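You operate a simulated robot arm through the tools that you are given. There is no shell and no other tool.

You are at the controls of a simulated two-armed robot. One attempt, no reset.

Task
Tip the bag with the card's lot number into hopper 1.
Fine: the empty bag goes back on its shelf and the cover is shut again. Set down upright: what you pick out.

Only the result counts: the job must be done as asked and must still hold three seconds after the hand-in. Knocking over, shifting, dropping, spilling or breaking anything else fails it. Lids that push on must go on centred and level and be pressed home; caps that screw on are set level and turned clockwise until they are tight.

Robot
Two 7-joint arms with two-finger parallel grippers on one trunk that stands fixed in place. Base frame: the origin is at the foot of the trunk, x ahead of it, y to its left, z up. Lengths are in m, angles in degrees, forces in N, time in s.
The left shoulder is at [0.07, 0.163, 1.37], the right one opposite. With the tool pointing down near the work surface each hand reaches from about 0.1 to 0.72 m from the base axis, measured 20 degrees to its own side. Payload 3.43 kg a hand.
Tool frame (each hand has its own): the origin (TCP) lies between the finger pads and is the grasp point; the fingertips stand 0.034 m ahead of it; z points along the fingers, y is the line along which they close. Largest opening 0.128 m; finger width 0.024, thickness 0.012; the body of the gripper, 0.048 by 0.13 m, starts 0.096 m behind the TCP.
Orientation is that of the tool frame in the base frame, as [roll, pitch, yaw] about the fixed x, y, z axes, in that order (R = Rz(yaw) Ry(pitch) Rx(roll)). With the fingers straight down and closing along the base's y, the tool's x points along the base's -x, its y along +y and its z along -z.

Tools
- The arms move only by the tool step_arm. It takes "left_motion", "right_motion" or both (then of equal length, played together; a hand with none holds still); each is a list of rows, each an object of numbers (a shift or turn left out is 0, a gripper value left out holds the last): "x", "y", "z": the shift along the tool's x, y, z in m; "wx", "wy", "wz": the turn, a rotation vector about the tool's x, y, z in degrees; "hand": the opening, from 0 (shut) to 1 (fully open). In form: [{"x": .., "y": .., "z": .., "wx": .., "wy": .., "wz": .., "hand": ..}, ...]. A call has 1 to 20 rows; each row shifts and turns the commanded pose from where the row before left it, along the tool's axes as they then stand. Each row takes 0.2 s and may step no farther than 0.05 m and 8.6 degrees from the row before; otherwise, or with a gripper value out of range, the whole call is refused. A pose out of reach is approached as far as the arm can. The call stops where the force on the tool passes 50 N (or 10 N more than at its start, if that is more) or the arm is blocked; 0.2 s more then pass. The fingers move at their own pace (about 0.153 m/s each) and stop on an object; they squeeze with about 29 N. The grip force told is the motor's: it shows also when the fingers shut on nothing. Time passes only in rows, and 0.2 s behind the last, so rows that do not move let the fingers close. It gives the time, the measured TCP pose, the force on the tool (base axes), the opening and the grip force at its end, in the units of the frame above (readings bear some noise), with the torque about the TCP (base axes, N m) and any sound that the robot's microphone picked up, and new pictures: "views" is both (left out), scene, wrist or none (wrist: the cameras of the hands that moved).
- Cameras (640 x 400 px; columns grow to the right, rows downward): "scene" is now at [0.1279, 0.0468, 1.5995]; the picture's right is [0.52, -0.85, 0.00], its down [-0.46, -0.28, -0.84] and it looks along [0.72, 0.44, -0.53] (base axes); focal length 214 px, centre (320, 200). "left" rides on the left gripper at [0.076, 0.011, -0.16] in its tool frame; the picture's right is [-0.15, 0.99, 0.00], its down [-0.88, -0.13, -0.46] and it looks along [-0.45, -0.07, 0.89] (tool axes); focal length 234 px, centre (320, 200). "right" rides on the right gripper at [0.076, -0.011, -0.16] in its tool frame; the picture's right is [0.15, 0.99, 0.00], its down [-0.88, 0.13, -0.46] and it looks along [-0.45, 0.07, 0.89] (tool axes); focal length 234 px, centre (320, 200).
- slide_trunk(by): slides the trunk up (or, below 0, down) by that many m; the arms and the scene camera ride with it, the base frame stays. It gives what a move gives, with no picture.
- pan_tilt(pan, tilt): turns the head with the scene camera to pan (to the left, within 86 degrees either way) and tilt (down, from -29 to 69), counted from straight ahead of the robot. It gives what a move gives, and a new picture of the scene camera.
- probe_pixels(camera, pixels): there is no depth. For up to 12 entries [column, row, z] of the newest picture of that camera ("zoom" is the newest enlarged one), the place [x, y] in the base frame at which the ray of that pixel passes the height z, good to about 0.002 m. It takes no simulated time.
- inspect(camera, box): a new picture of the part [left, top, right, bottom] of that camera's present view, enlarged. It takes no simulated time.
- hand_in(): hands the job in; it is judged then, once.

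Open the grippers and draw the arms clear of the work before you hand the job in, unless the task says otherwise.

The tools are called after "Call:" as name(argument=value, ...) on one line, values as JSON. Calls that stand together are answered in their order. step_arm: Moves the arms, as the interface text tells. Its arguments: {"type":"object","properties":{"left_motion":{"type":"array"},"right_motion":{"type":"array"},"views":{"type":"string","enum":["both","scene","wrist","none"]}},"required":[]} The other tools are called the same way: slide_trunk (by) moves the trunk up or down; pan_tilt (pan, tilt) turns the head that bears the scene camera; probe_pixels (camera, pixels) gives the place at which the rays of pixels pass given heights; inspect (camera, box) takes an enlarged picture of a part of a camera's view; hand_in () hands the job in.

At the start:

```text
clock: 0.0
left_ee_pos: [0.4422, 0.4677, 1.4691]
left_orientation: [-180.0, -0.1, -180.0]
left_wrist_force: [-0.3, 0.7, 0.1]
left_moment: [-0.01, -0.02, -0.01]
left_opening: 0.128
left_gripper_force: 0.0
right_ee_pos: [0.601, 0.0114, 1.4282]
right_orientation: [179.9, 0.0, 180.0]
right_wrist_force: [-0.2, 0.2, -0.8]
right_moment: [0.0, 0.03, 0.01]
right_opening: 0.1279
right_gripper_force: 0.0
trunk travel left (down, up): [-0.85, 0.09]
head pan, tilt (commanded): [31.5, 32.3]
```

scene: 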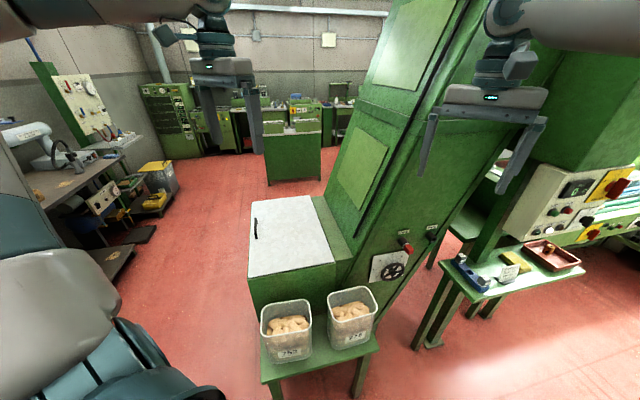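
right: 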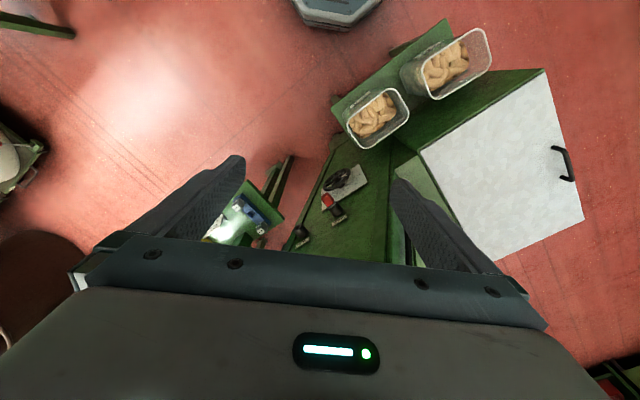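
left: 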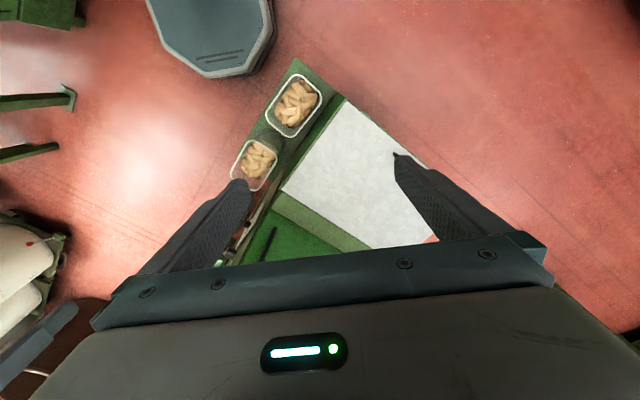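

The scene shows a green machine with a white cover (about 290,235) and two containers (285,330 and 350,318) with labels. I'll enlarge these to read the labels and look for the card.

Call:
inspect(camera="scene", box=[240, 270, 400, 400])

Call:
inspect(camera="scene", box=[420, 120, 640, 320])

Call:
inspect(camera="scene", box=[230, 180, 450, 310])

```text
3.08 times, centred on (320, 335) of scene
```

zoom: 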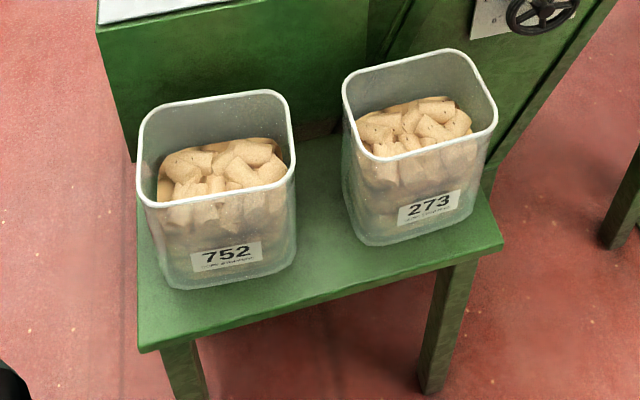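

```text
2.00 times, centred on (530, 220) of scene
```

zoom: 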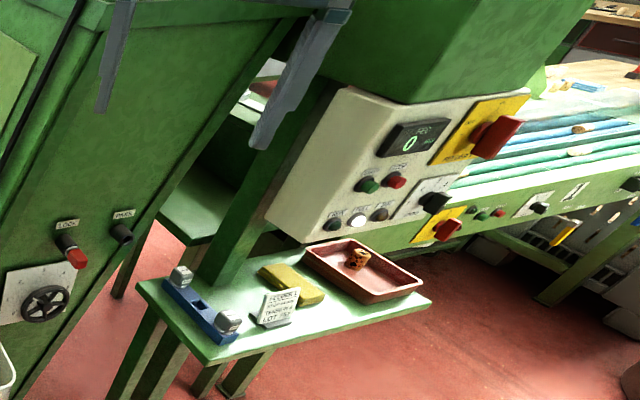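

```text
2.91 times, centred on (340, 245) of scene
```

zoom: 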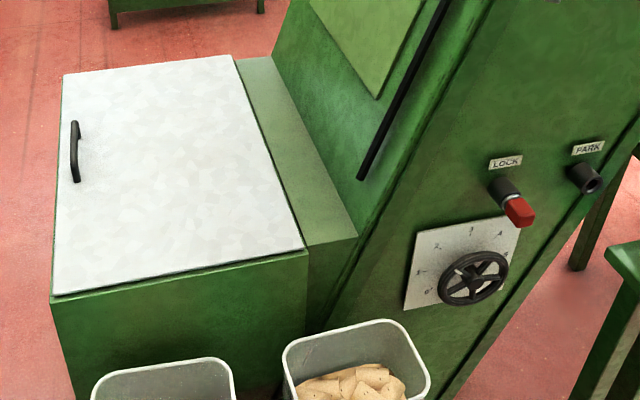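

I see two tubs labelled 752 and 273, a card on the side table, LOCK/PARK sockets with a red key, and a handwheel. I'll zoom in on the card and then look around with the head.

Call:
inspect(camera="scene", box=[490, 240, 550, 290])

Call:
inspect(camera="scene", box=[365, 210, 455, 300])

Call:
inspect(camera="left", box=[0, 180, 120, 400])

Call:
pan_tilt(pan=-10, tilt=35)

```text
8.00 times, centred on (520, 265) of scene
```

zoom: 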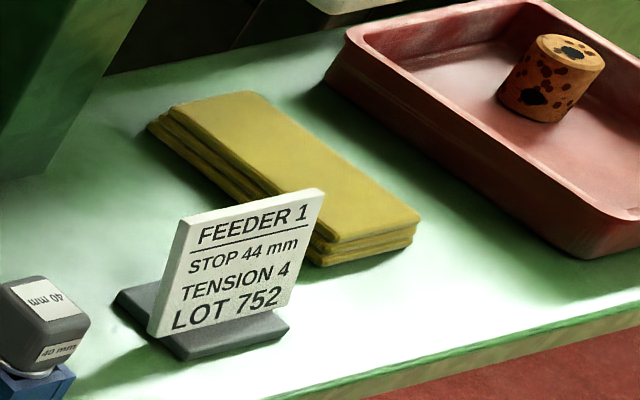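

```text
4.44 times, centred on (410, 255) of scene
```

zoom: 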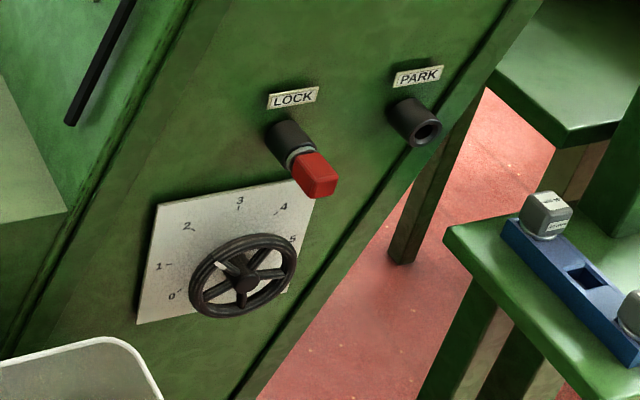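

```text
1.82 times, centred on (60, 290) of left
```

zoom: 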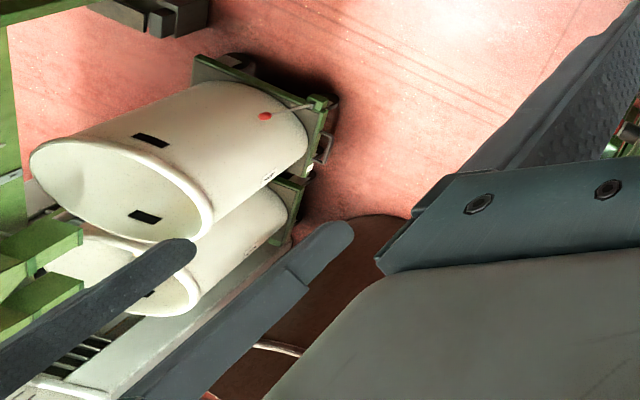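

```text
clock: 1.1
left_ee_pos: [0.4431, 0.4663, 1.4686]
left_orientation: [-180.0, -0.1, -180.0]
left_wrist_force: [0.4, 0.2, -0.8]
left_moment: [0.0, -0.02, 0.0]
left_opening: 0.128
left_gripper_force: 0.1
right_ee_pos: [0.601, 0.0117, 1.4303]
right_orientation: [-180.0, 0.0, -179.9]
right_wrist_force: [0.1, -0.1, -0.5]
right_moment: [-0.07, -0.02, -0.02]
right_opening: 0.128
right_gripper_force: 0.1
trunk travel left (down, up): [-0.85, 0.09]
head pan, tilt (commanded): [-10.0, 35.0]
```

scene: 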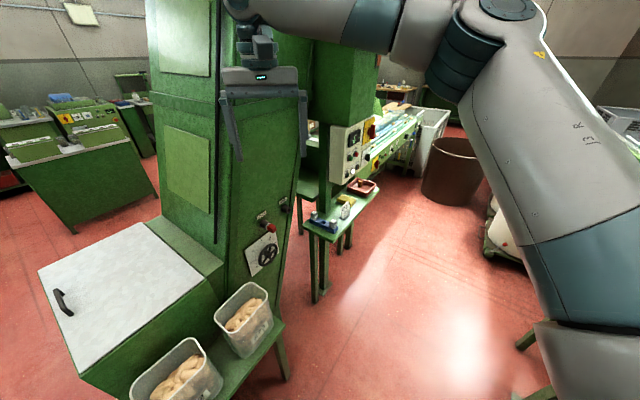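

The card reads FEEDER 1, STOP 44 mm, TENSION 4, LOT 752; the tub tagged 752 is the one nearer to me. I'll look straight at the cover/tubs area and check the floor of the scene for other details.

Call:
pan_tilt(pan=40, tilt=50)

Call:
inspect(camera="scene", box=[160, 60, 480, 260])

Call:
inspect(camera="left", box=[220, 50, 460, 250])

Call:
inspect(camera="right", box=[320, 20, 600, 250])

```text
clock: 2.3
left_ee_pos: [0.4436, 0.4653, 1.4688]
left_orientation: [-180.0, -0.1, 180.0]
left_wrist_force: [0.3, 0.0, 0.2]
left_moment: [-0.05, 0.0, 0.0]
left_opening: 0.1279
left_gripper_force: 0.0
right_ee_pos: [0.6009, 0.0126, 1.4299]
right_orientation: [180.0, 0.0, -179.9]
right_wrist_force: [0.0, -0.4, 0.1]
right_moment: [-0.01, -0.02, 0.01]
right_opening: 0.1282
right_gripper_force: 0.1
trunk travel left (down, up): [-0.85, 0.09]
head pan, tilt (commanded): [40.0, 50.0]
```

scene: 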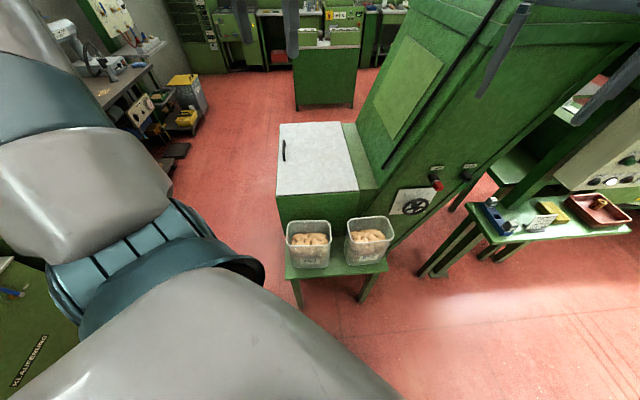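

```text
2.00 times, centred on (320, 160) of scene
```

zoom: 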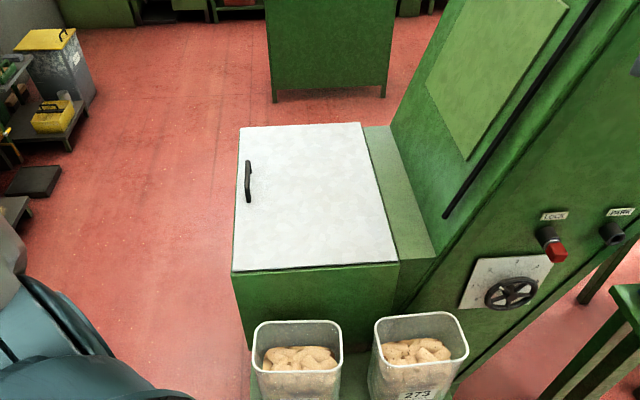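

```text
2.00 times, centred on (340, 150) of left
```

zoom: 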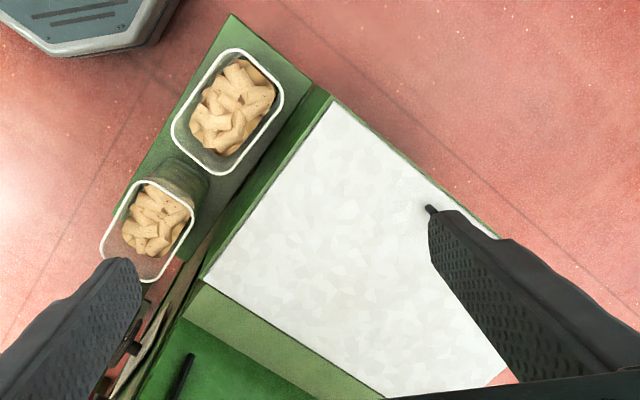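

```text
1.74 times, centred on (460, 135) of right
```

zoom: 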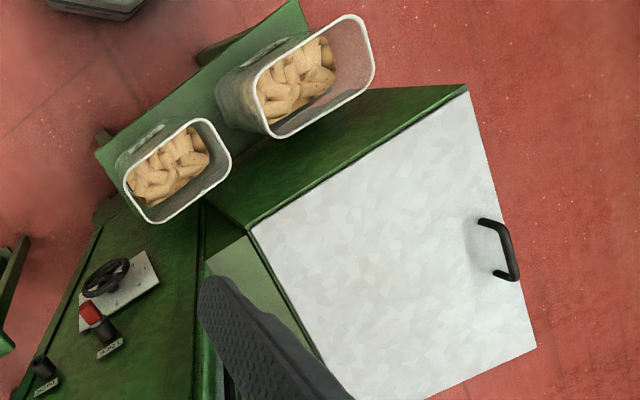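

I need heights, so I'll probe matching features (cover corners, tub rims) in the scene and left pictures at several heights and compare.

Call:
probe_pixels(camera="scene", pixels=[[276.5, 195, 0.6], [276.5, 195, 0.8], [276.5, 195, 1.0], [359, 191.5, 0.6], [359, 191.5, 0.8], [359, 191.5, 1.0], [280, 123, 0.8], [280, 123, 1.0], [340, 121, 0.8], [340, 121, 1.0], [285, 147, 0.8], [285, 147, 1.0]])

Call:
probe_pixels(camera="left", pixels=[[346.5, 99, 0.6], [346.5, 99, 0.8], [346.5, 99, 1.0], [281.5, 190, 0.6], [281.5, 190, 0.8], [281.5, 190, 1.0], [372.5, 249, 0.6], [372.5, 249, 0.8], [372.5, 249, 1.0]])

```text
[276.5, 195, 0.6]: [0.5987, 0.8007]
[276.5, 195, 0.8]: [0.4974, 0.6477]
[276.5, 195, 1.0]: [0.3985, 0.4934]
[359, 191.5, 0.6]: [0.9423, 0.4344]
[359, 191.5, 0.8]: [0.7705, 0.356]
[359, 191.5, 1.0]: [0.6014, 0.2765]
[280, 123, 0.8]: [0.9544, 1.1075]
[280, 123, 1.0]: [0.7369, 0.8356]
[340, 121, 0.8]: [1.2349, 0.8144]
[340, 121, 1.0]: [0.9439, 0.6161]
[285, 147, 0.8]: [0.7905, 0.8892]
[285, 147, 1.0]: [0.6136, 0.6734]
```

```text
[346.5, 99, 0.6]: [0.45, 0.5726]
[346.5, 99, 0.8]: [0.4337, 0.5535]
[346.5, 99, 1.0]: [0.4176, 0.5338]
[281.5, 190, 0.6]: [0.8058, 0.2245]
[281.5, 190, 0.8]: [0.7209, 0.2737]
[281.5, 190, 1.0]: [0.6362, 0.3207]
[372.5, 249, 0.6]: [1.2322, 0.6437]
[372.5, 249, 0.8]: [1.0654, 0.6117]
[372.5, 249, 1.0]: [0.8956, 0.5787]
```

The cover plane comes out at z≈0.94 with the machine turned about 45°. I'll look at the tub rims, handle and tower details in more zoom.

Call:
inspect(camera="scene", box=[270, 200, 400, 290])

Call:
inspect(camera="scene", box=[265, 110, 385, 200])

Call:
inspect(camera="scene", box=[380, 140, 500, 240])

Call:
probe_pixels(camera="right", pixels=[[572, 161, 0.94], [572, 161, 0.98], [572, 161, 1.02]])

Call:
probe_pixels(camera="left", pixels=[[394, 154, 0.94], [394, 154, 0.98], [394, 154, 1.02]])

Call:
probe_pixels(camera="scene", pixels=[[284.5, 149, 0.94], [284.5, 149, 0.98], [284.5, 149, 1.02]])

```text
4.44 times, centred on (335, 245) of scene
```

zoom: 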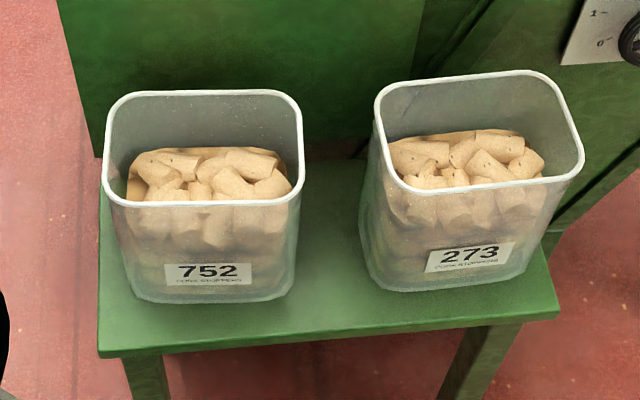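

```text
4.44 times, centred on (325, 155) of scene
```

zoom: 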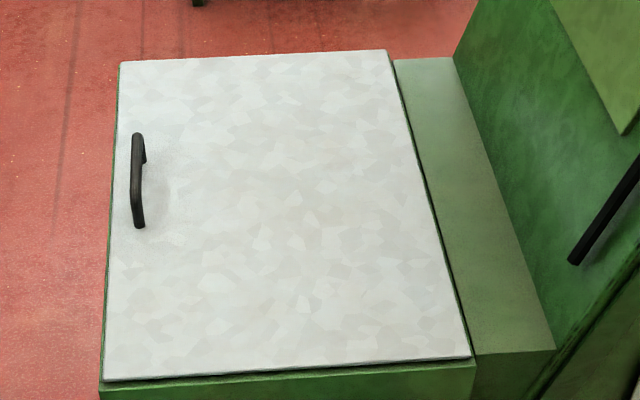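

```text
4.00 times, centred on (440, 190) of scene
```

zoom: 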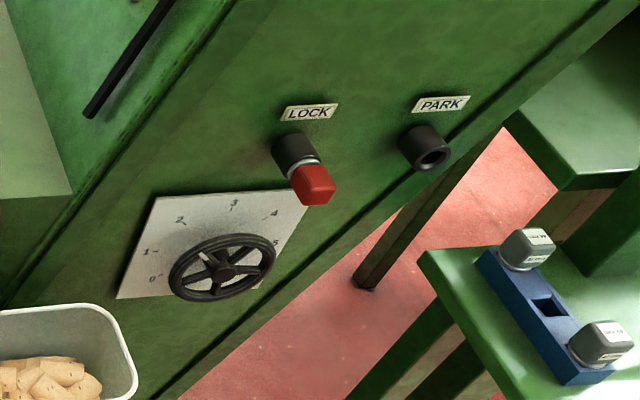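

```text
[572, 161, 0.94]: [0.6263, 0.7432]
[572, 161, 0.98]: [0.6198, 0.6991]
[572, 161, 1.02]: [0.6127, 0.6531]
```

```text
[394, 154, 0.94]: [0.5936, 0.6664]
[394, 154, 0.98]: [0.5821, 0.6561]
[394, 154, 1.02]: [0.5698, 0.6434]
```

```text
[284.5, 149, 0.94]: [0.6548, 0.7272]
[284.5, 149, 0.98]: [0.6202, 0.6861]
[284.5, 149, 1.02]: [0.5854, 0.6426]
```

Handle is near (0.62, 0.69, 0.98). Next I triangulate the tub 752 rim (scene ≈(309,233), left ≈(293,106)) and the bench.

Call:
probe_pixels(camera="scene", pixels=[[308.7, 232.8, 0.7], [308.7, 232.8, 0.8], [308.7, 232.8, 0.9], [311.4, 267.5, 0.5], [311.4, 267.5, 0.6], [311.4, 267.5, 0.7]])

Call:
probe_pixels(camera="left", pixels=[[293.5, 106.5, 0.7], [293.5, 106.5, 0.8], [293.5, 106.5, 0.9]])

Call:
inspect(camera="left", box=[220, 40, 360, 200])

Call:
inspect(camera="right", box=[320, 10, 520, 160])

```text
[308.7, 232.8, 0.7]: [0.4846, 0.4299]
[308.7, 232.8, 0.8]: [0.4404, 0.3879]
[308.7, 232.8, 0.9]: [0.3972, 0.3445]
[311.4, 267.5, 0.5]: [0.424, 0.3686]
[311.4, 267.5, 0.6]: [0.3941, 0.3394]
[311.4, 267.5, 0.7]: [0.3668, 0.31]
```

```text
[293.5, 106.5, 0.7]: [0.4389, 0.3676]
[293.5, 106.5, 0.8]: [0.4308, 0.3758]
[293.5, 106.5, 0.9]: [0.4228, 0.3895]
```

```text
2.50 times, centred on (290, 120) of left
```

zoom: 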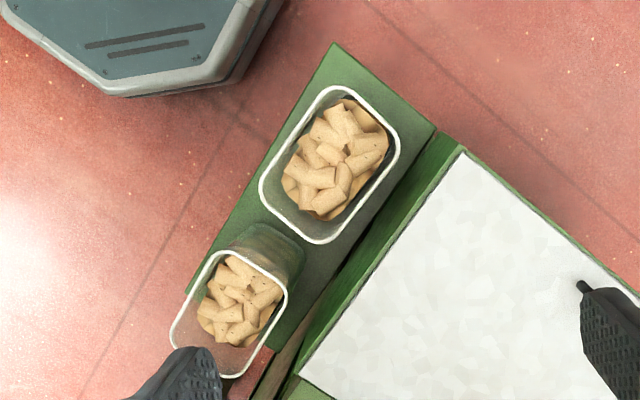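

```text
2.67 times, centred on (420, 85) of right
```

zoom: 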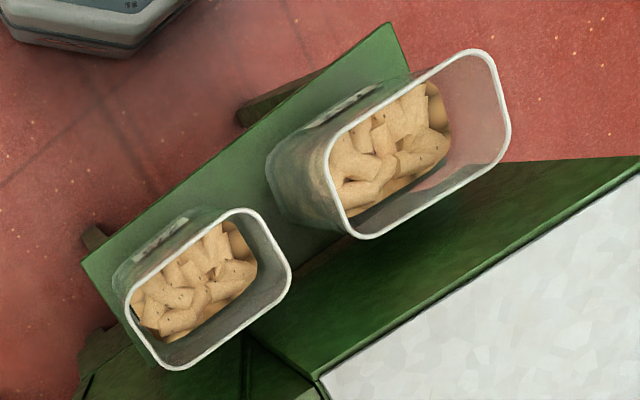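

Rim of tub 752 is near (0.43, 0.378, 0.82). I'll probe the rim sides and bench edges at their heights to size them.

Call:
probe_pixels(camera="left", pixels=[[281.2, 95.2, 0.82], [307, 118, 0.82], [311.2, 84, 0.82], [277.2, 131.2, 0.82], [296, 74.8, 0.82], [322, 98, 0.82], [266, 118, 0.82], [290, 137.2, 0.82], [296, 57.2, 0.6], [336, 92, 0.6], [238, 156, 0.6]])

Call:
probe_pixels(camera="zoom", pixels=[[320, 377, 0.94], [388, 22, 0.6], [388, 22, 0.65], [388, 22, 0.7], [82, 263, 0.6], [82, 263, 0.65], [82, 263, 0.7]])

Call:
probe_pixels(camera="scene", pixels=[[285.6, 280, 0.55], [285.6, 280, 0.6], [285.6, 280, 0.65], [388.5, 271, 0.55], [388.5, 271, 0.6], [388.5, 271, 0.65]])

```text
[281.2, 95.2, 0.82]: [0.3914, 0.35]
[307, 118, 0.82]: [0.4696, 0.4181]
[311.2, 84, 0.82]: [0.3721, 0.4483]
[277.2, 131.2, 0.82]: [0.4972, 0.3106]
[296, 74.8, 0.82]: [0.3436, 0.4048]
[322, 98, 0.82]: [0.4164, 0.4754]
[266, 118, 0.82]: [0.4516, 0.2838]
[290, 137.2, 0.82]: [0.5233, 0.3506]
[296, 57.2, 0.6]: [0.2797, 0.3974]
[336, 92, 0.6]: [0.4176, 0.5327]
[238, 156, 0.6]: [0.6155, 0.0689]
```

```text
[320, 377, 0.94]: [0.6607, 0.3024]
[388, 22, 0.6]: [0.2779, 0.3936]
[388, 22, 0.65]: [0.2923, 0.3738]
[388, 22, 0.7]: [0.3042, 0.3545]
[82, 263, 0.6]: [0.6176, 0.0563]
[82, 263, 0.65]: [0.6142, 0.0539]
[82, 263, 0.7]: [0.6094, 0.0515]
```

```text
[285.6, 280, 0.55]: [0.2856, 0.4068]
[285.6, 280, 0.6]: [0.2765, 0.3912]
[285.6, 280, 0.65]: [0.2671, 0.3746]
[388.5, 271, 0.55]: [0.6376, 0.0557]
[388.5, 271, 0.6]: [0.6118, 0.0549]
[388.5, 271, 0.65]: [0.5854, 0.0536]
```

Bench top is z≈0.60, tub 752 is about 0.104 × 0.186 m, rim z≈0.82, centred near (0.432, 0.381), long side parallel to the cover's front edge. The handle bar at (0.62, 0.69, 0.98) runs along the 45° direction, so I turn the left hand 45° about vertical and head out above it.

Call:
step_arm(left_motion=[{"wz": -7.5}, {"wz": -7.5}, {"wz": -7.5}, {"wz": -7.5}, {"wz": -7.5}, {"wz": -7.5}, {"x": -0.0284, "y": 0.0035, "z": 0.03}, {"x": -0.0284, "y": 0.0035, "z": 0.03}, {"x": -0.0284, "y": 0.0035, "z": 0.03}, {"x": -0.0284, "y": 0.0035, "z": 0.03}, {"x": -0.0284, "y": 0.0035, "z": 0.03}])

Call:
probe_pixels(camera="right", pixels=[[327.8, 199.4, 0.9], [327.8, 199.4, 1.0], [327.8, 199.4, 1.1]])

Call:
probe_pixels(camera="scene", pixels=[[439.5, 187.5, 0.9], [439.5, 187.5, 1.0], [439.5, 187.5, 1.1]])

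```text
clock: 4.7
left_ee_pos: [0.5328, 0.5804, 1.3156]
left_orientation: [-179.8, -0.1, -134.9]
left_wrist_force: [0.0, 0.4, -0.4]
left_moment: [-0.05, -0.03, -0.02]
left_opening: 0.128
left_gripper_force: 0.0
right_ee_pos: [0.6035, 0.0145, 1.4279]
right_orientation: [-180.0, 0.0, -179.9]
right_wrist_force: [-0.1, -1.2, 0.5]
right_moment: [-0.03, 0.04, -0.03]
right_opening: 0.128
right_gripper_force: 0.1
trunk travel left (down, up): [-0.85, 0.09]
head pan, tilt (commanded): [40.0, 50.0]
```

scene: 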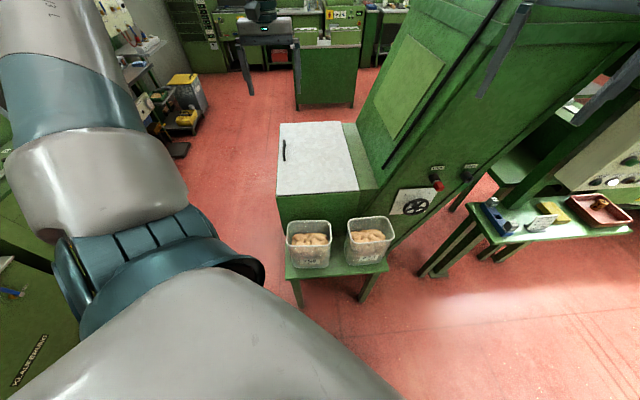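
left: 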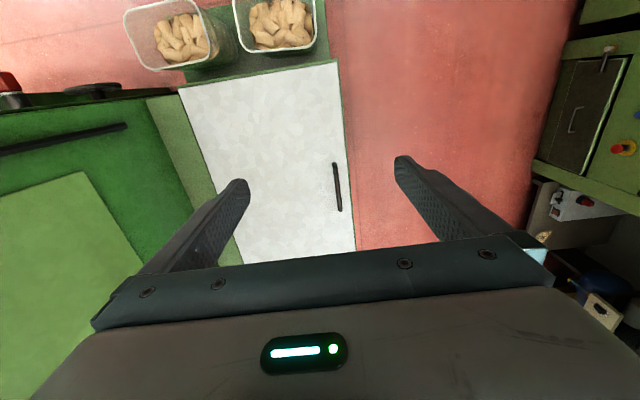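

```text
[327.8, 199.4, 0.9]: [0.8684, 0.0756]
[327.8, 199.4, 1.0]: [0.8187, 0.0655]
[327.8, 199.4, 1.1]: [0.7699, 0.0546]
```

```text
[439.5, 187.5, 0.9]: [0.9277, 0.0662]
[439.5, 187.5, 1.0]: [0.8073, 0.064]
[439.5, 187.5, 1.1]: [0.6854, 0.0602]
```

The left hand now sees the cover squarely, with the handle from (335,163) to (340,210). I'll zoom and probe the handle and corners from here.

Call:
inspect(camera="left", box=[280, 130, 400, 230])

Call:
probe_pixels(camera="left", pixels=[[338, 62, 0.94], [179, 90, 0.94], [355, 250, 0.94], [335, 163, 0.94], [335, 163, 0.98], [340, 210, 0.94], [340, 210, 0.98], [338, 62, 0.9], [179, 90, 0.9]])

Call:
inspect(camera="scene", box=[265, 110, 385, 200])

```text
4.00 times, centred on (340, 180) of left
```

zoom: 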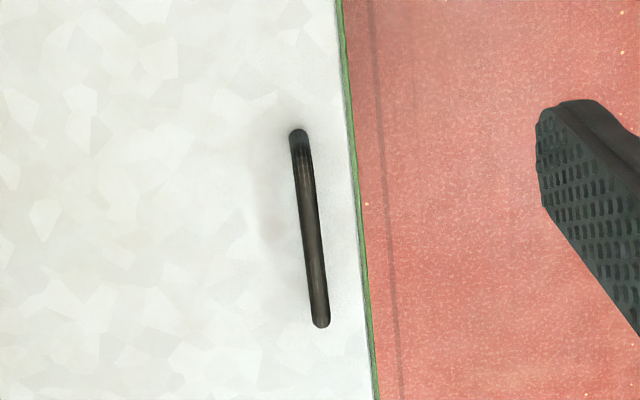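

```text
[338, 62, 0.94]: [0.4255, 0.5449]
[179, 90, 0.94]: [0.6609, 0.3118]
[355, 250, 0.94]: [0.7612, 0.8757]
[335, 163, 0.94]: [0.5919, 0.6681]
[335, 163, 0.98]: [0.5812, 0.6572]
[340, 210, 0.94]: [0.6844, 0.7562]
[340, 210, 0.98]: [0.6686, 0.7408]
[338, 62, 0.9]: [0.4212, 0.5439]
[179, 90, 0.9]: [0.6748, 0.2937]
```

```text
4.44 times, centred on (325, 155) of scene
```

zoom: 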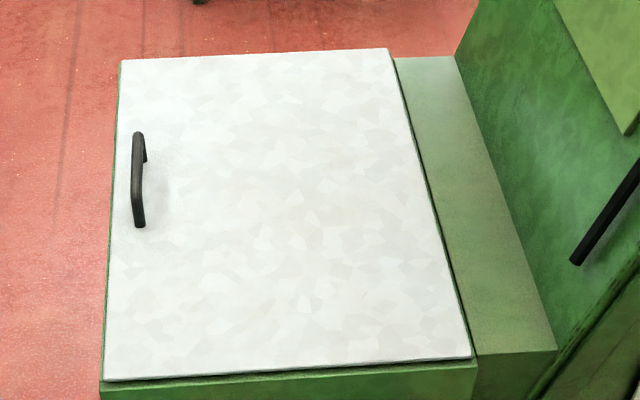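

I'll triangulate the bar height by matching the near/far bar ends between scene and left pictures.

Call:
probe_pixels(camera="scene", pixels=[[284.0, 159.5, 0.96], [284.0, 159.5, 0.98], [284.0, 159.5, 1.0], [283.7, 140.5, 0.96], [283.7, 140.5, 0.98], [283.7, 140.5, 1.0]])

Call:
probe_pixels(camera="left", pixels=[[334.7, 163.5, 0.96], [334.7, 163.5, 0.98], [334.7, 163.5, 1.0], [340.2, 211, 0.96], [340.2, 211, 0.98], [340.2, 211, 1.0]])

```text
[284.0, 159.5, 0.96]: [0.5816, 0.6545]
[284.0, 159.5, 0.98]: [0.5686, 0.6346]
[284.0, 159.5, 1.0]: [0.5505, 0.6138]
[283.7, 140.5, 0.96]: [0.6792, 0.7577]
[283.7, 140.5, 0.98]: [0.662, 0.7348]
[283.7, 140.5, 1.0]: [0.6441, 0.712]
```

```text
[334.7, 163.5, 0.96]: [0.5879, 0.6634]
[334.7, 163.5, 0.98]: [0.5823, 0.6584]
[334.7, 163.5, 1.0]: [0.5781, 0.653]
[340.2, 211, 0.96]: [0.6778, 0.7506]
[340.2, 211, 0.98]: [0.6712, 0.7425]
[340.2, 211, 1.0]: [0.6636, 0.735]
```

Bar centre is about (0.632, 0.706, 0.962), only ~2.5 cm above the cover. I move above it with the fingers narrowed.

Call:
step_arm(left_motion=[{"x": -0.0227, "y": 0.0027, "z": 0.036, "hand": 0.4}, {"x": -0.0227, "y": 0.0027, "z": 0.036}, {"x": -0.0227, "y": 0.0027, "z": 0.036}, {"x": -0.0227, "y": 0.0027, "z": 0.036}, {"x": -0.0227, "y": 0.0027, "z": 0.036}, {"x": -0.0227, "y": 0.0027, "z": 0.036}, {"x": -0.0227, "y": 0.0027, "z": 0.036}])

```text
clock: 6.3
left_ee_pos: [0.6243, 0.6934, 1.0836]
left_orientation: [180.0, 0.1, -134.9]
left_wrist_force: [0.9, -0.2, 0.6]
left_moment: [0.05, 0.02, -0.02]
left_opening: 0.0514
left_gripper_force: 0.2
left hand out of reach, approached as far as the arm can: row 7
right_ee_pos: [0.6018, 0.0103, 1.4281]
right_orientation: [179.8, -0.1, -180.0]
right_wrist_force: [-1.0, -0.6, 0.0]
right_moment: [0.02, 0.02, 0.01]
right_opening: 0.1282
right_gripper_force: 0.0
trunk travel left (down, up): [-0.85, 0.09]
head pan, tilt (commanded): [40.0, 50.0]
```

scene: 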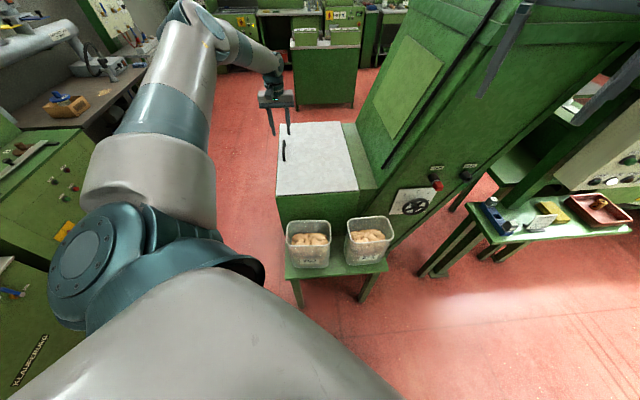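
left: 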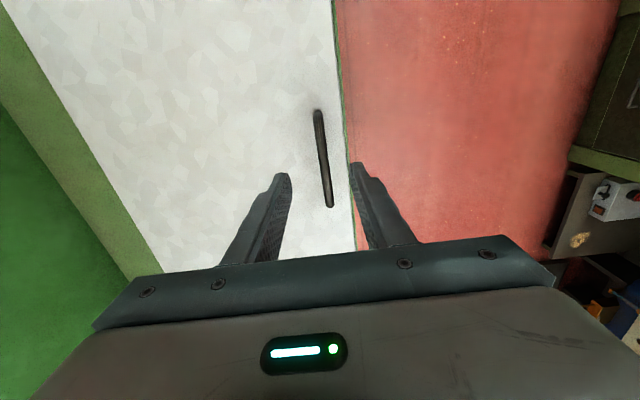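

The arm ran out of reach pointing straight down at (0.624, 0.693, 1.084). Tilting the tool outward by 30° gives more reach, so I back up a little and tilt.

Call:
step_arm(left_motion=[{"z": -0.03, "x": 0.03}, {"wy": -7.5}, {"wy": -7.5}, {"wy": -7.5}, {"wy": -7.5}])

```text
clock: 7.5
left_ee_pos: [0.601, 0.6738, 1.1163]
left_orientation: [-179.9, 30.1, -134.9]
left_wrist_force: [0.0, 0.1, 0.1]
left_moment: [-0.02, 0.04, 0.0]
left_opening: 0.0514
left_gripper_force: 0.1
right_ee_pos: [0.6008, 0.0105, 1.4285]
right_orientation: [-180.0, 0.0, -179.9]
right_wrist_force: [0.0, 0.7, 0.1]
right_moment: [0.04, -0.01, 0.0]
right_opening: 0.1283
right_gripper_force: 0.0
trunk travel left (down, up): [-0.85, 0.09]
head pan, tilt (commanded): [40.0, 50.0]
```

scene: 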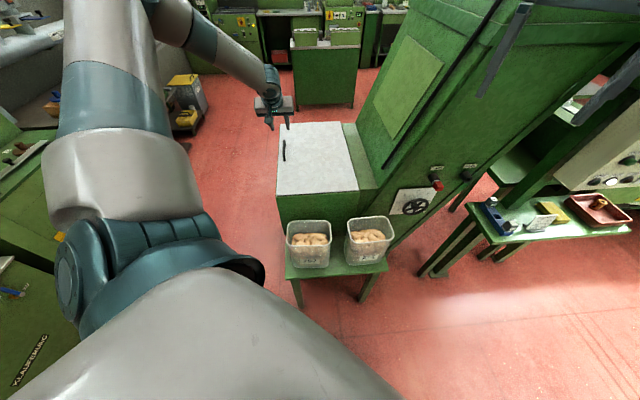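
left: 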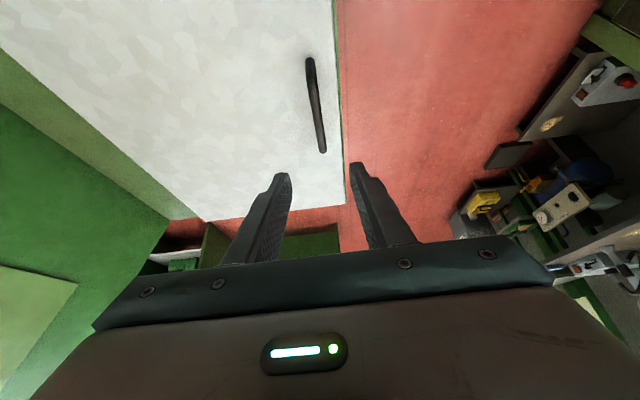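

Tilt is done and the bar lies between the finger lines. I lower most of the way and re-check alignment in the wrist view.

Call:
step_arm(left_motion=[{"x": 0.0184, "z": 0.0369}, {"x": 0.0184, "z": 0.0369}, {"x": 0.0}], views="wrist")

Call:
inspect(camera="left", box=[240, 40, 420, 240])

```text
clock: 8.3
left_ee_pos: [0.603, 0.6768, 1.0322]
left_orientation: [-179.9, 30.0, -135.0]
left_wrist_force: [0.8, -0.6, -1.3]
left_moment: [0.03, -0.01, 0.0]
left_opening: 0.0513
left_gripper_force: 0.1
right_ee_pos: [0.6013, 0.0119, 1.4307]
right_orientation: [180.0, 0.0, 180.0]
right_wrist_force: [0.1, -0.7, -0.1]
right_moment: [0.0, 0.01, -0.03]
right_opening: 0.128
right_gripper_force: 0.2
trunk travel left (down, up): [-0.85, 0.09]
head pan, tilt (commanded): [40.0, 50.0]
```

left: 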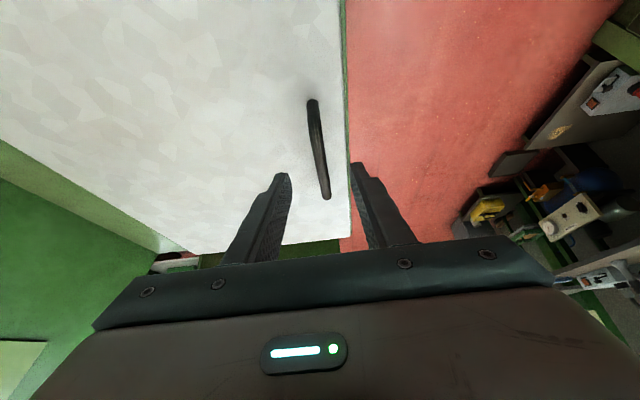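

```text
2.00 times, centred on (330, 140) of left
```

zoom: 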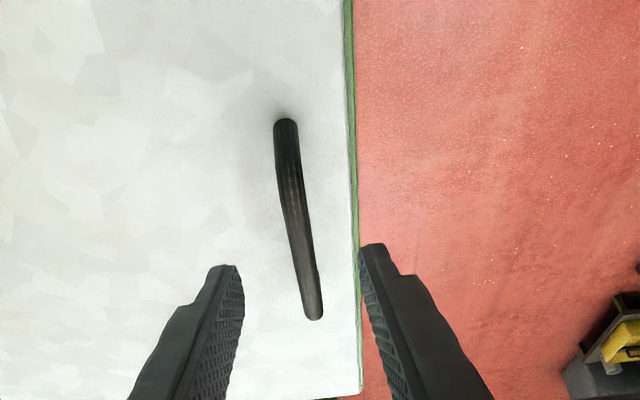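

Call:
probe_pixels(camera="zoom", pixels=[[285, 122, 0.955], [285, 122, 0.97], [313, 316, 0.955], [313, 316, 0.97], [300, 225, 0.955], [300, 225, 0.97], [354, 200, 0.935], [360, 388, 0.935]])

Call:
inspect(camera="scene", box=[250, 110, 330, 180])

```text
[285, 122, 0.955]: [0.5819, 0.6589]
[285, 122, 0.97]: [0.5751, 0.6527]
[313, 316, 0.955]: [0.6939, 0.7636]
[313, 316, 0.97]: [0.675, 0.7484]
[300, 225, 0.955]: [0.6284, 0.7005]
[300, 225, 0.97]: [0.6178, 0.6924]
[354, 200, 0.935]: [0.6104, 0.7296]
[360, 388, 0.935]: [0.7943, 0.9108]
```

```text
5.71 times, centred on (290, 145) of scene
```

zoom: 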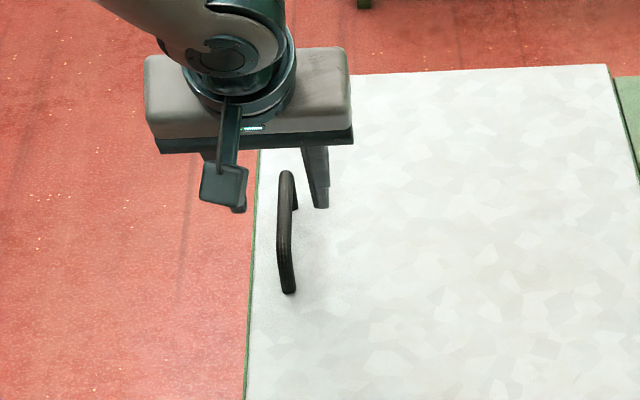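

Bar runs at s≈-0.053 (the hand is at -0.052), so it's centred. I descend to TCP z≈0.979 and check for contact before closing.

Call:
step_arm(left_motion=[{"x": 0.009, "z": 0.0153}, {"x": 0.009, "z": 0.0153}, {"x": 0.0085, "z": 0.0153}, {"x": 0}], views="wrist")

Call:
inspect(camera="scene", box=[250, 110, 330, 180])

```text
clock: 9.3
left_ee_pos: [0.6056, 0.6773, 0.9787]
left_orientation: [-180.0, 30.0, -134.9]
left_wrist_force: [0.4, 0.7, 0.3]
left_moment: [0.04, -0.04, -0.01]
left_opening: 0.051
left_gripper_force: 0.0
right_ee_pos: [0.6013, 0.0123, 1.4291]
right_orientation: [-179.9, -0.1, 180.0]
right_wrist_force: [0.1, -0.1, -0.5]
right_moment: [0.0, 0.0, -0.01]
right_opening: 0.128
right_gripper_force: 0.1
trunk travel left (down, up): [-0.85, 0.09]
head pan, tilt (commanded): [40.0, 50.0]
```

left: 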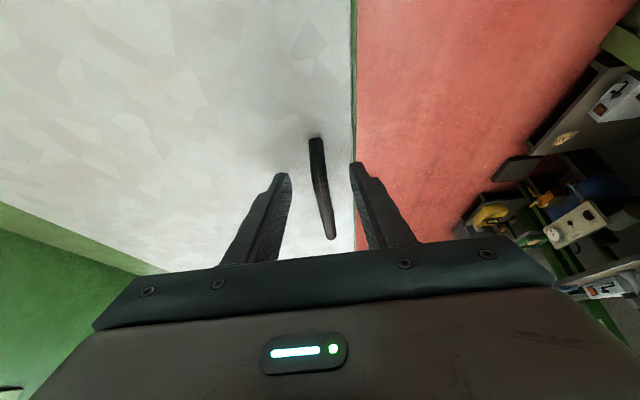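

```text
5.71 times, centred on (290, 145) of scene
```

zoom: 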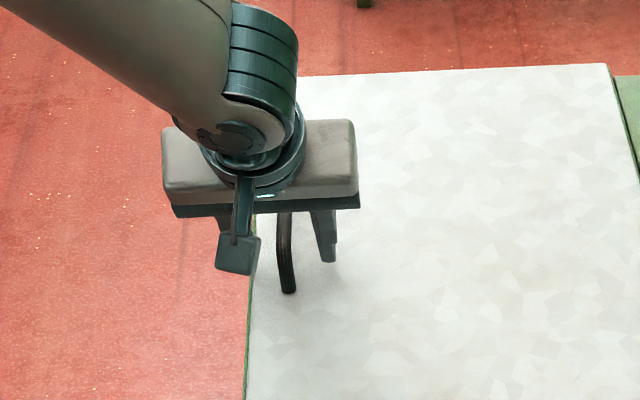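

No contact yet and the bar is between the fingers. Closing on it.

Call:
step_arm(left_motion=[{"hand": 0}, {"hand": 0}, {"hand": 0}], views="both")

Call:
inspect(camera="scene", box=[250, 110, 330, 180])

```text
clock: 10.1
left_ee_pos: [0.6052, 0.6793, 0.9798]
left_orientation: [-180.0, 30.0, -134.9]
left_wrist_force: [-3.7, 4.1, -0.1]
left_moment: [0.48, -0.32, -0.19]
left_opening: 0.0118
left_gripper_force: 45.1
right_ee_pos: [0.6011, 0.0128, 1.428]
right_orientation: [-180.0, 0.0, -180.0]
right_wrist_force: [-0.8, -0.2, 0.3]
right_moment: [0.01, 0.01, 0.02]
right_opening: 0.128
right_gripper_force: 0.1
trunk travel left (down, up): [-0.85, 0.09]
head pan, tilt (commanded): [40.0, 50.0]
```

scene: 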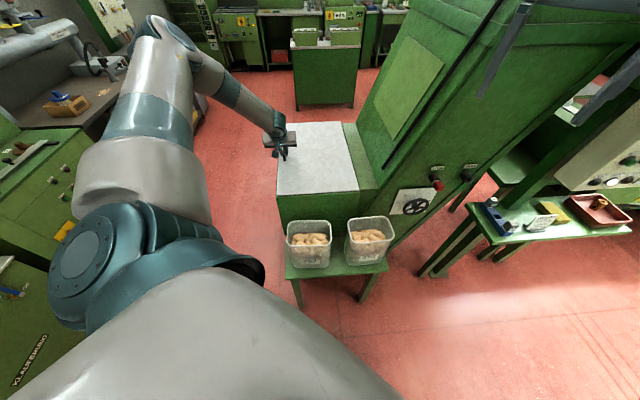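
left: 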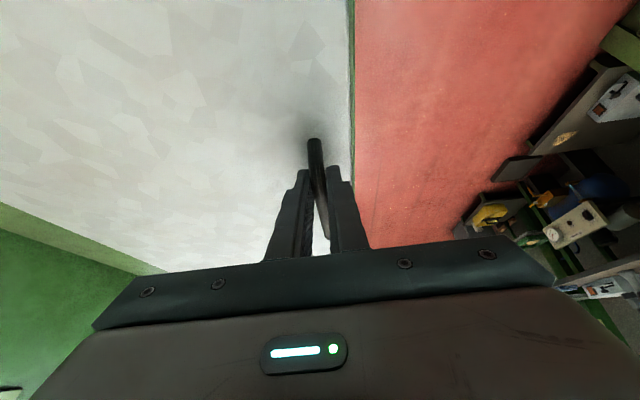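

```text
5.71 times, centred on (290, 145) of scene
```

zoom: 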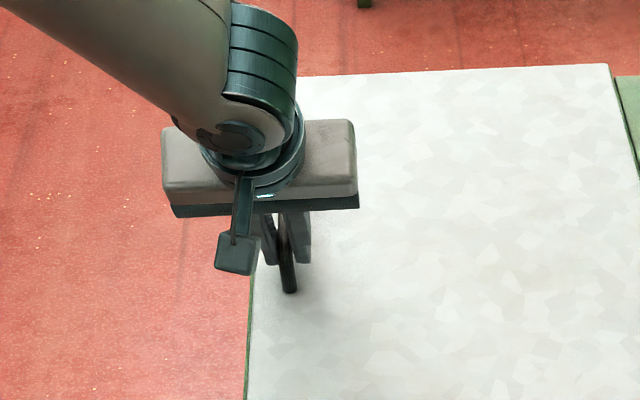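

The bar is gripped (opening 0.0118). I test a small lift of about 6° along the hinge arc, watching forces for a lock.

Call:
step_arm(left_motion=[{"x": -0.0039, "y": -0.0009, "z": -0.0068}, {"x": -0.0039, "y": -0.0009, "z": -0.0068}, {"x": -0.0039, "y": -0.0013, "z": -0.0068}, {"x": -0.0039, "y": -0.0013, "z": -0.0068}], views="both")

```text
clock: 11.1
left_ee_pos: [0.6071, 0.6737, 1.0107]
left_orientation: [180.0, 30.0, -135.0]
left_wrist_force: [-6.4, -1.9, -4.9]
left_moment: [-0.25, 0.62, -0.49]
left_opening: 0.012
left_gripper_force: 45.5
right_ee_pos: [0.6006, 0.0122, 1.4293]
right_orientation: [180.0, 0.1, -180.0]
right_wrist_force: [-0.4, -0.2, -0.2]
right_moment: [0.0, -0.01, 0.0]
right_opening: 0.1281
right_gripper_force: 0.0
trunk travel left (down, up): [-0.85, 0.09]
head pan, tilt (commanded): [40.0, 50.0]
```

scene: 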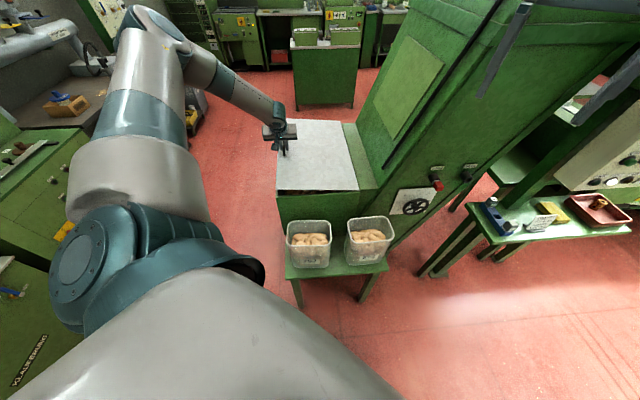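
left: 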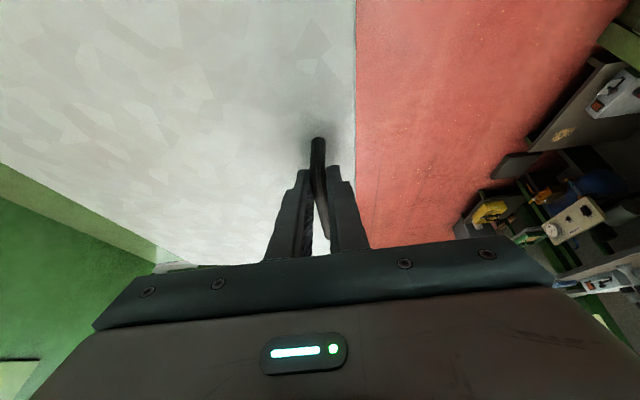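

The cover is free (about 5 N at the handle). I continue along the arc to ~26°, keeping the hand orientation and letting the bar pivot in the pads.

Call:
step_arm(left_motion=[{"x": -0.01285, "y": -0.00621, "z": -0.02225}, {"x": -0.01253, "y": -0.00843, "z": -0.0217}, {"x": -0.01211, "y": -0.01058, "z": -0.02098}, {"x": -0.01161, "y": -0.01265, "z": -0.0201}, {"x": 0}], views="both")

```text
clock: 12.3
left_ee_pos: [0.6366, 0.6476, 1.107]
left_orientation: [-179.9, 30.0, -135.1]
left_wrist_force: [-0.8, -5.1, -7.2]
left_moment: [-0.1, 0.5, -0.63]
left_opening: 0.0126
left_gripper_force: 45.2
right_ee_pos: [0.6028, 0.012, 1.4278]
right_orientation: [-180.0, 0.0, -180.0]
right_wrist_force: [0.2, 0.9, 0.4]
right_moment: [0.03, -0.03, 0.0]
right_opening: 0.1279
right_gripper_force: 0.1
trunk travel left (down, up): [-0.85, 0.09]
head pan, tilt (commanded): [40.0, 50.0]
```

scene: 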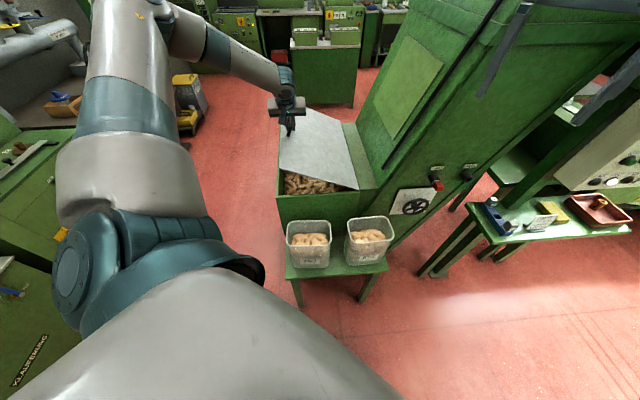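
left: 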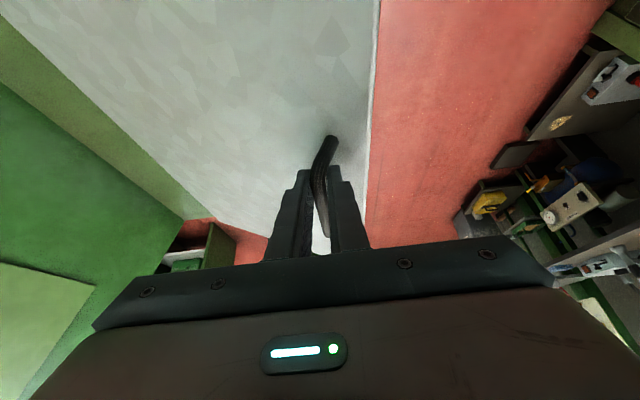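

The cover opens smoothly and the hopper already has corks inside. Let me zoom into it, then continue the arc.

Call:
inspect(camera="scene", box=[260, 140, 380, 220])

Call:
step_arm(left_motion=[{"x": -0.01101, "y": -0.01463, "z": -0.01907}, {"x": -0.01033, "y": -0.01649, "z": -0.01789}, {"x": -0.00957, "y": -0.01823, "z": -0.01658}, {"x": 0}], views="both")

```text
5.00 times, centred on (320, 180) of scene
```

zoom: 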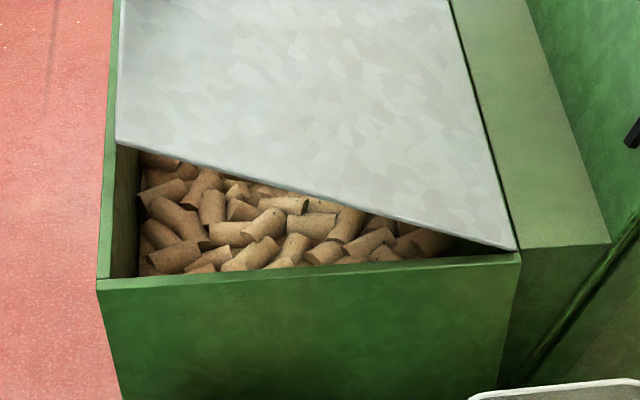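

```text
clock: 13.3
left_ee_pos: [0.6726, 0.6135, 1.1696]
left_orientation: [-179.9, 30.0, -134.9]
left_wrist_force: [5.6, 0.0, -9.4]
left_moment: [-0.13, 0.2, -1.02]
left_opening: 0.0114
left_gripper_force: 44.8
right_ee_pos: [0.6034, 0.0143, 1.4283]
right_orientation: [-179.9, -0.1, -180.0]
right_wrist_force: [0.4, 0.8, 0.4]
right_moment: [0.02, 0.01, 0.03]
right_opening: 0.128
right_gripper_force: 0.1
trunk travel left (down, up): [-0.85, 0.09]
head pan, tilt (commanded): [40.0, 50.0]
```

scene: 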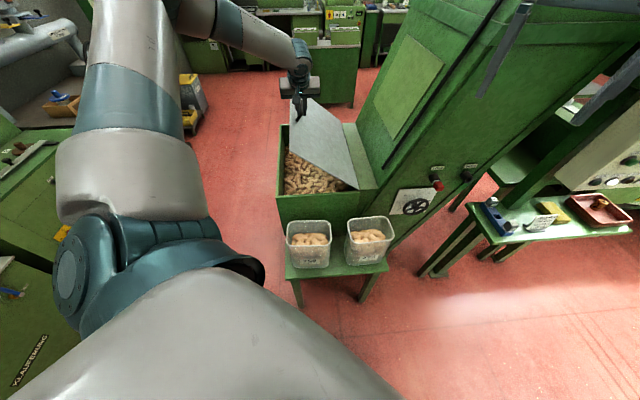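
left: 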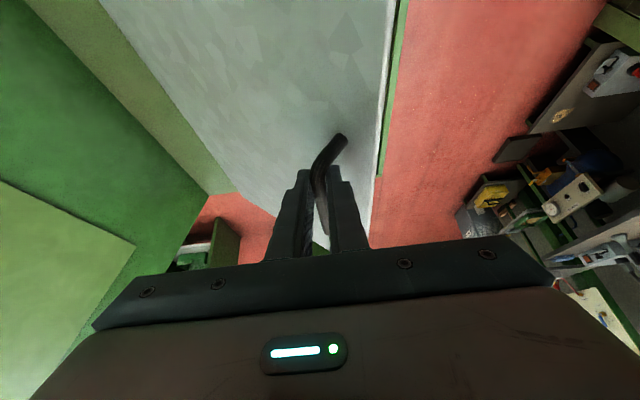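

At ~41° all is tracking the expected arc. I continue to ~61°.

Call:
step_arm(left_motion=[{"x": -0.00874, "y": -0.01983, "z": -0.01514}, {"x": -0.00785, "y": -0.02127, "z": -0.01359}, {"x": -0.00689, "y": -0.02256, "z": -0.01192}, {"x": -0.00588, "y": -0.02368, "z": -0.01018}, {"x": 0}], views="both")

```text
clock: 14.5
left_ee_pos: [0.7331, 0.554, 1.2287]
left_orientation: [-179.7, 29.9, -134.9]
left_wrist_force: [7.7, 8.0, -4.1]
left_moment: [-0.1, 0.21, -1.04]
left_opening: 0.0117
left_gripper_force: 44.7
right_ee_pos: [0.6027, 0.0156, 1.4273]
right_orientation: [-180.0, -0.1, 180.0]
right_wrist_force: [0.7, 0.3, 0.0]
right_moment: [-0.01, 0.0, 0.02]
right_opening: 0.1279
right_gripper_force: 0.0
trunk travel left (down, up): [-0.85, 0.09]
head pan, tilt (commanded): [40.0, 50.0]
```

scene: 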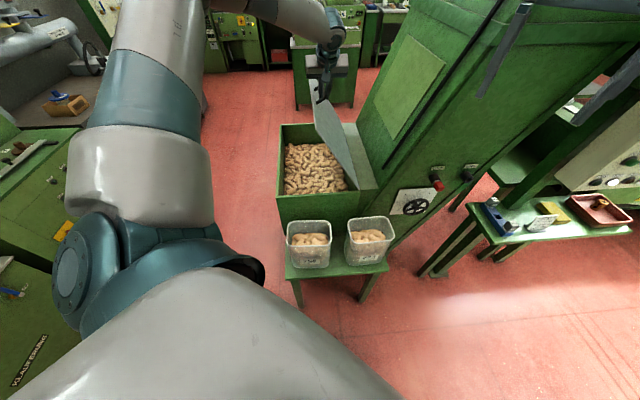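
left: 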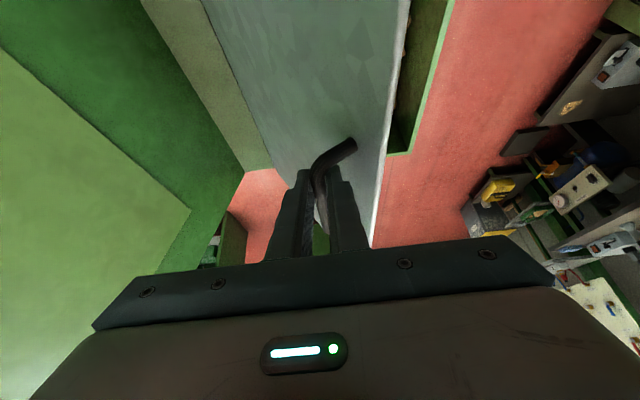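

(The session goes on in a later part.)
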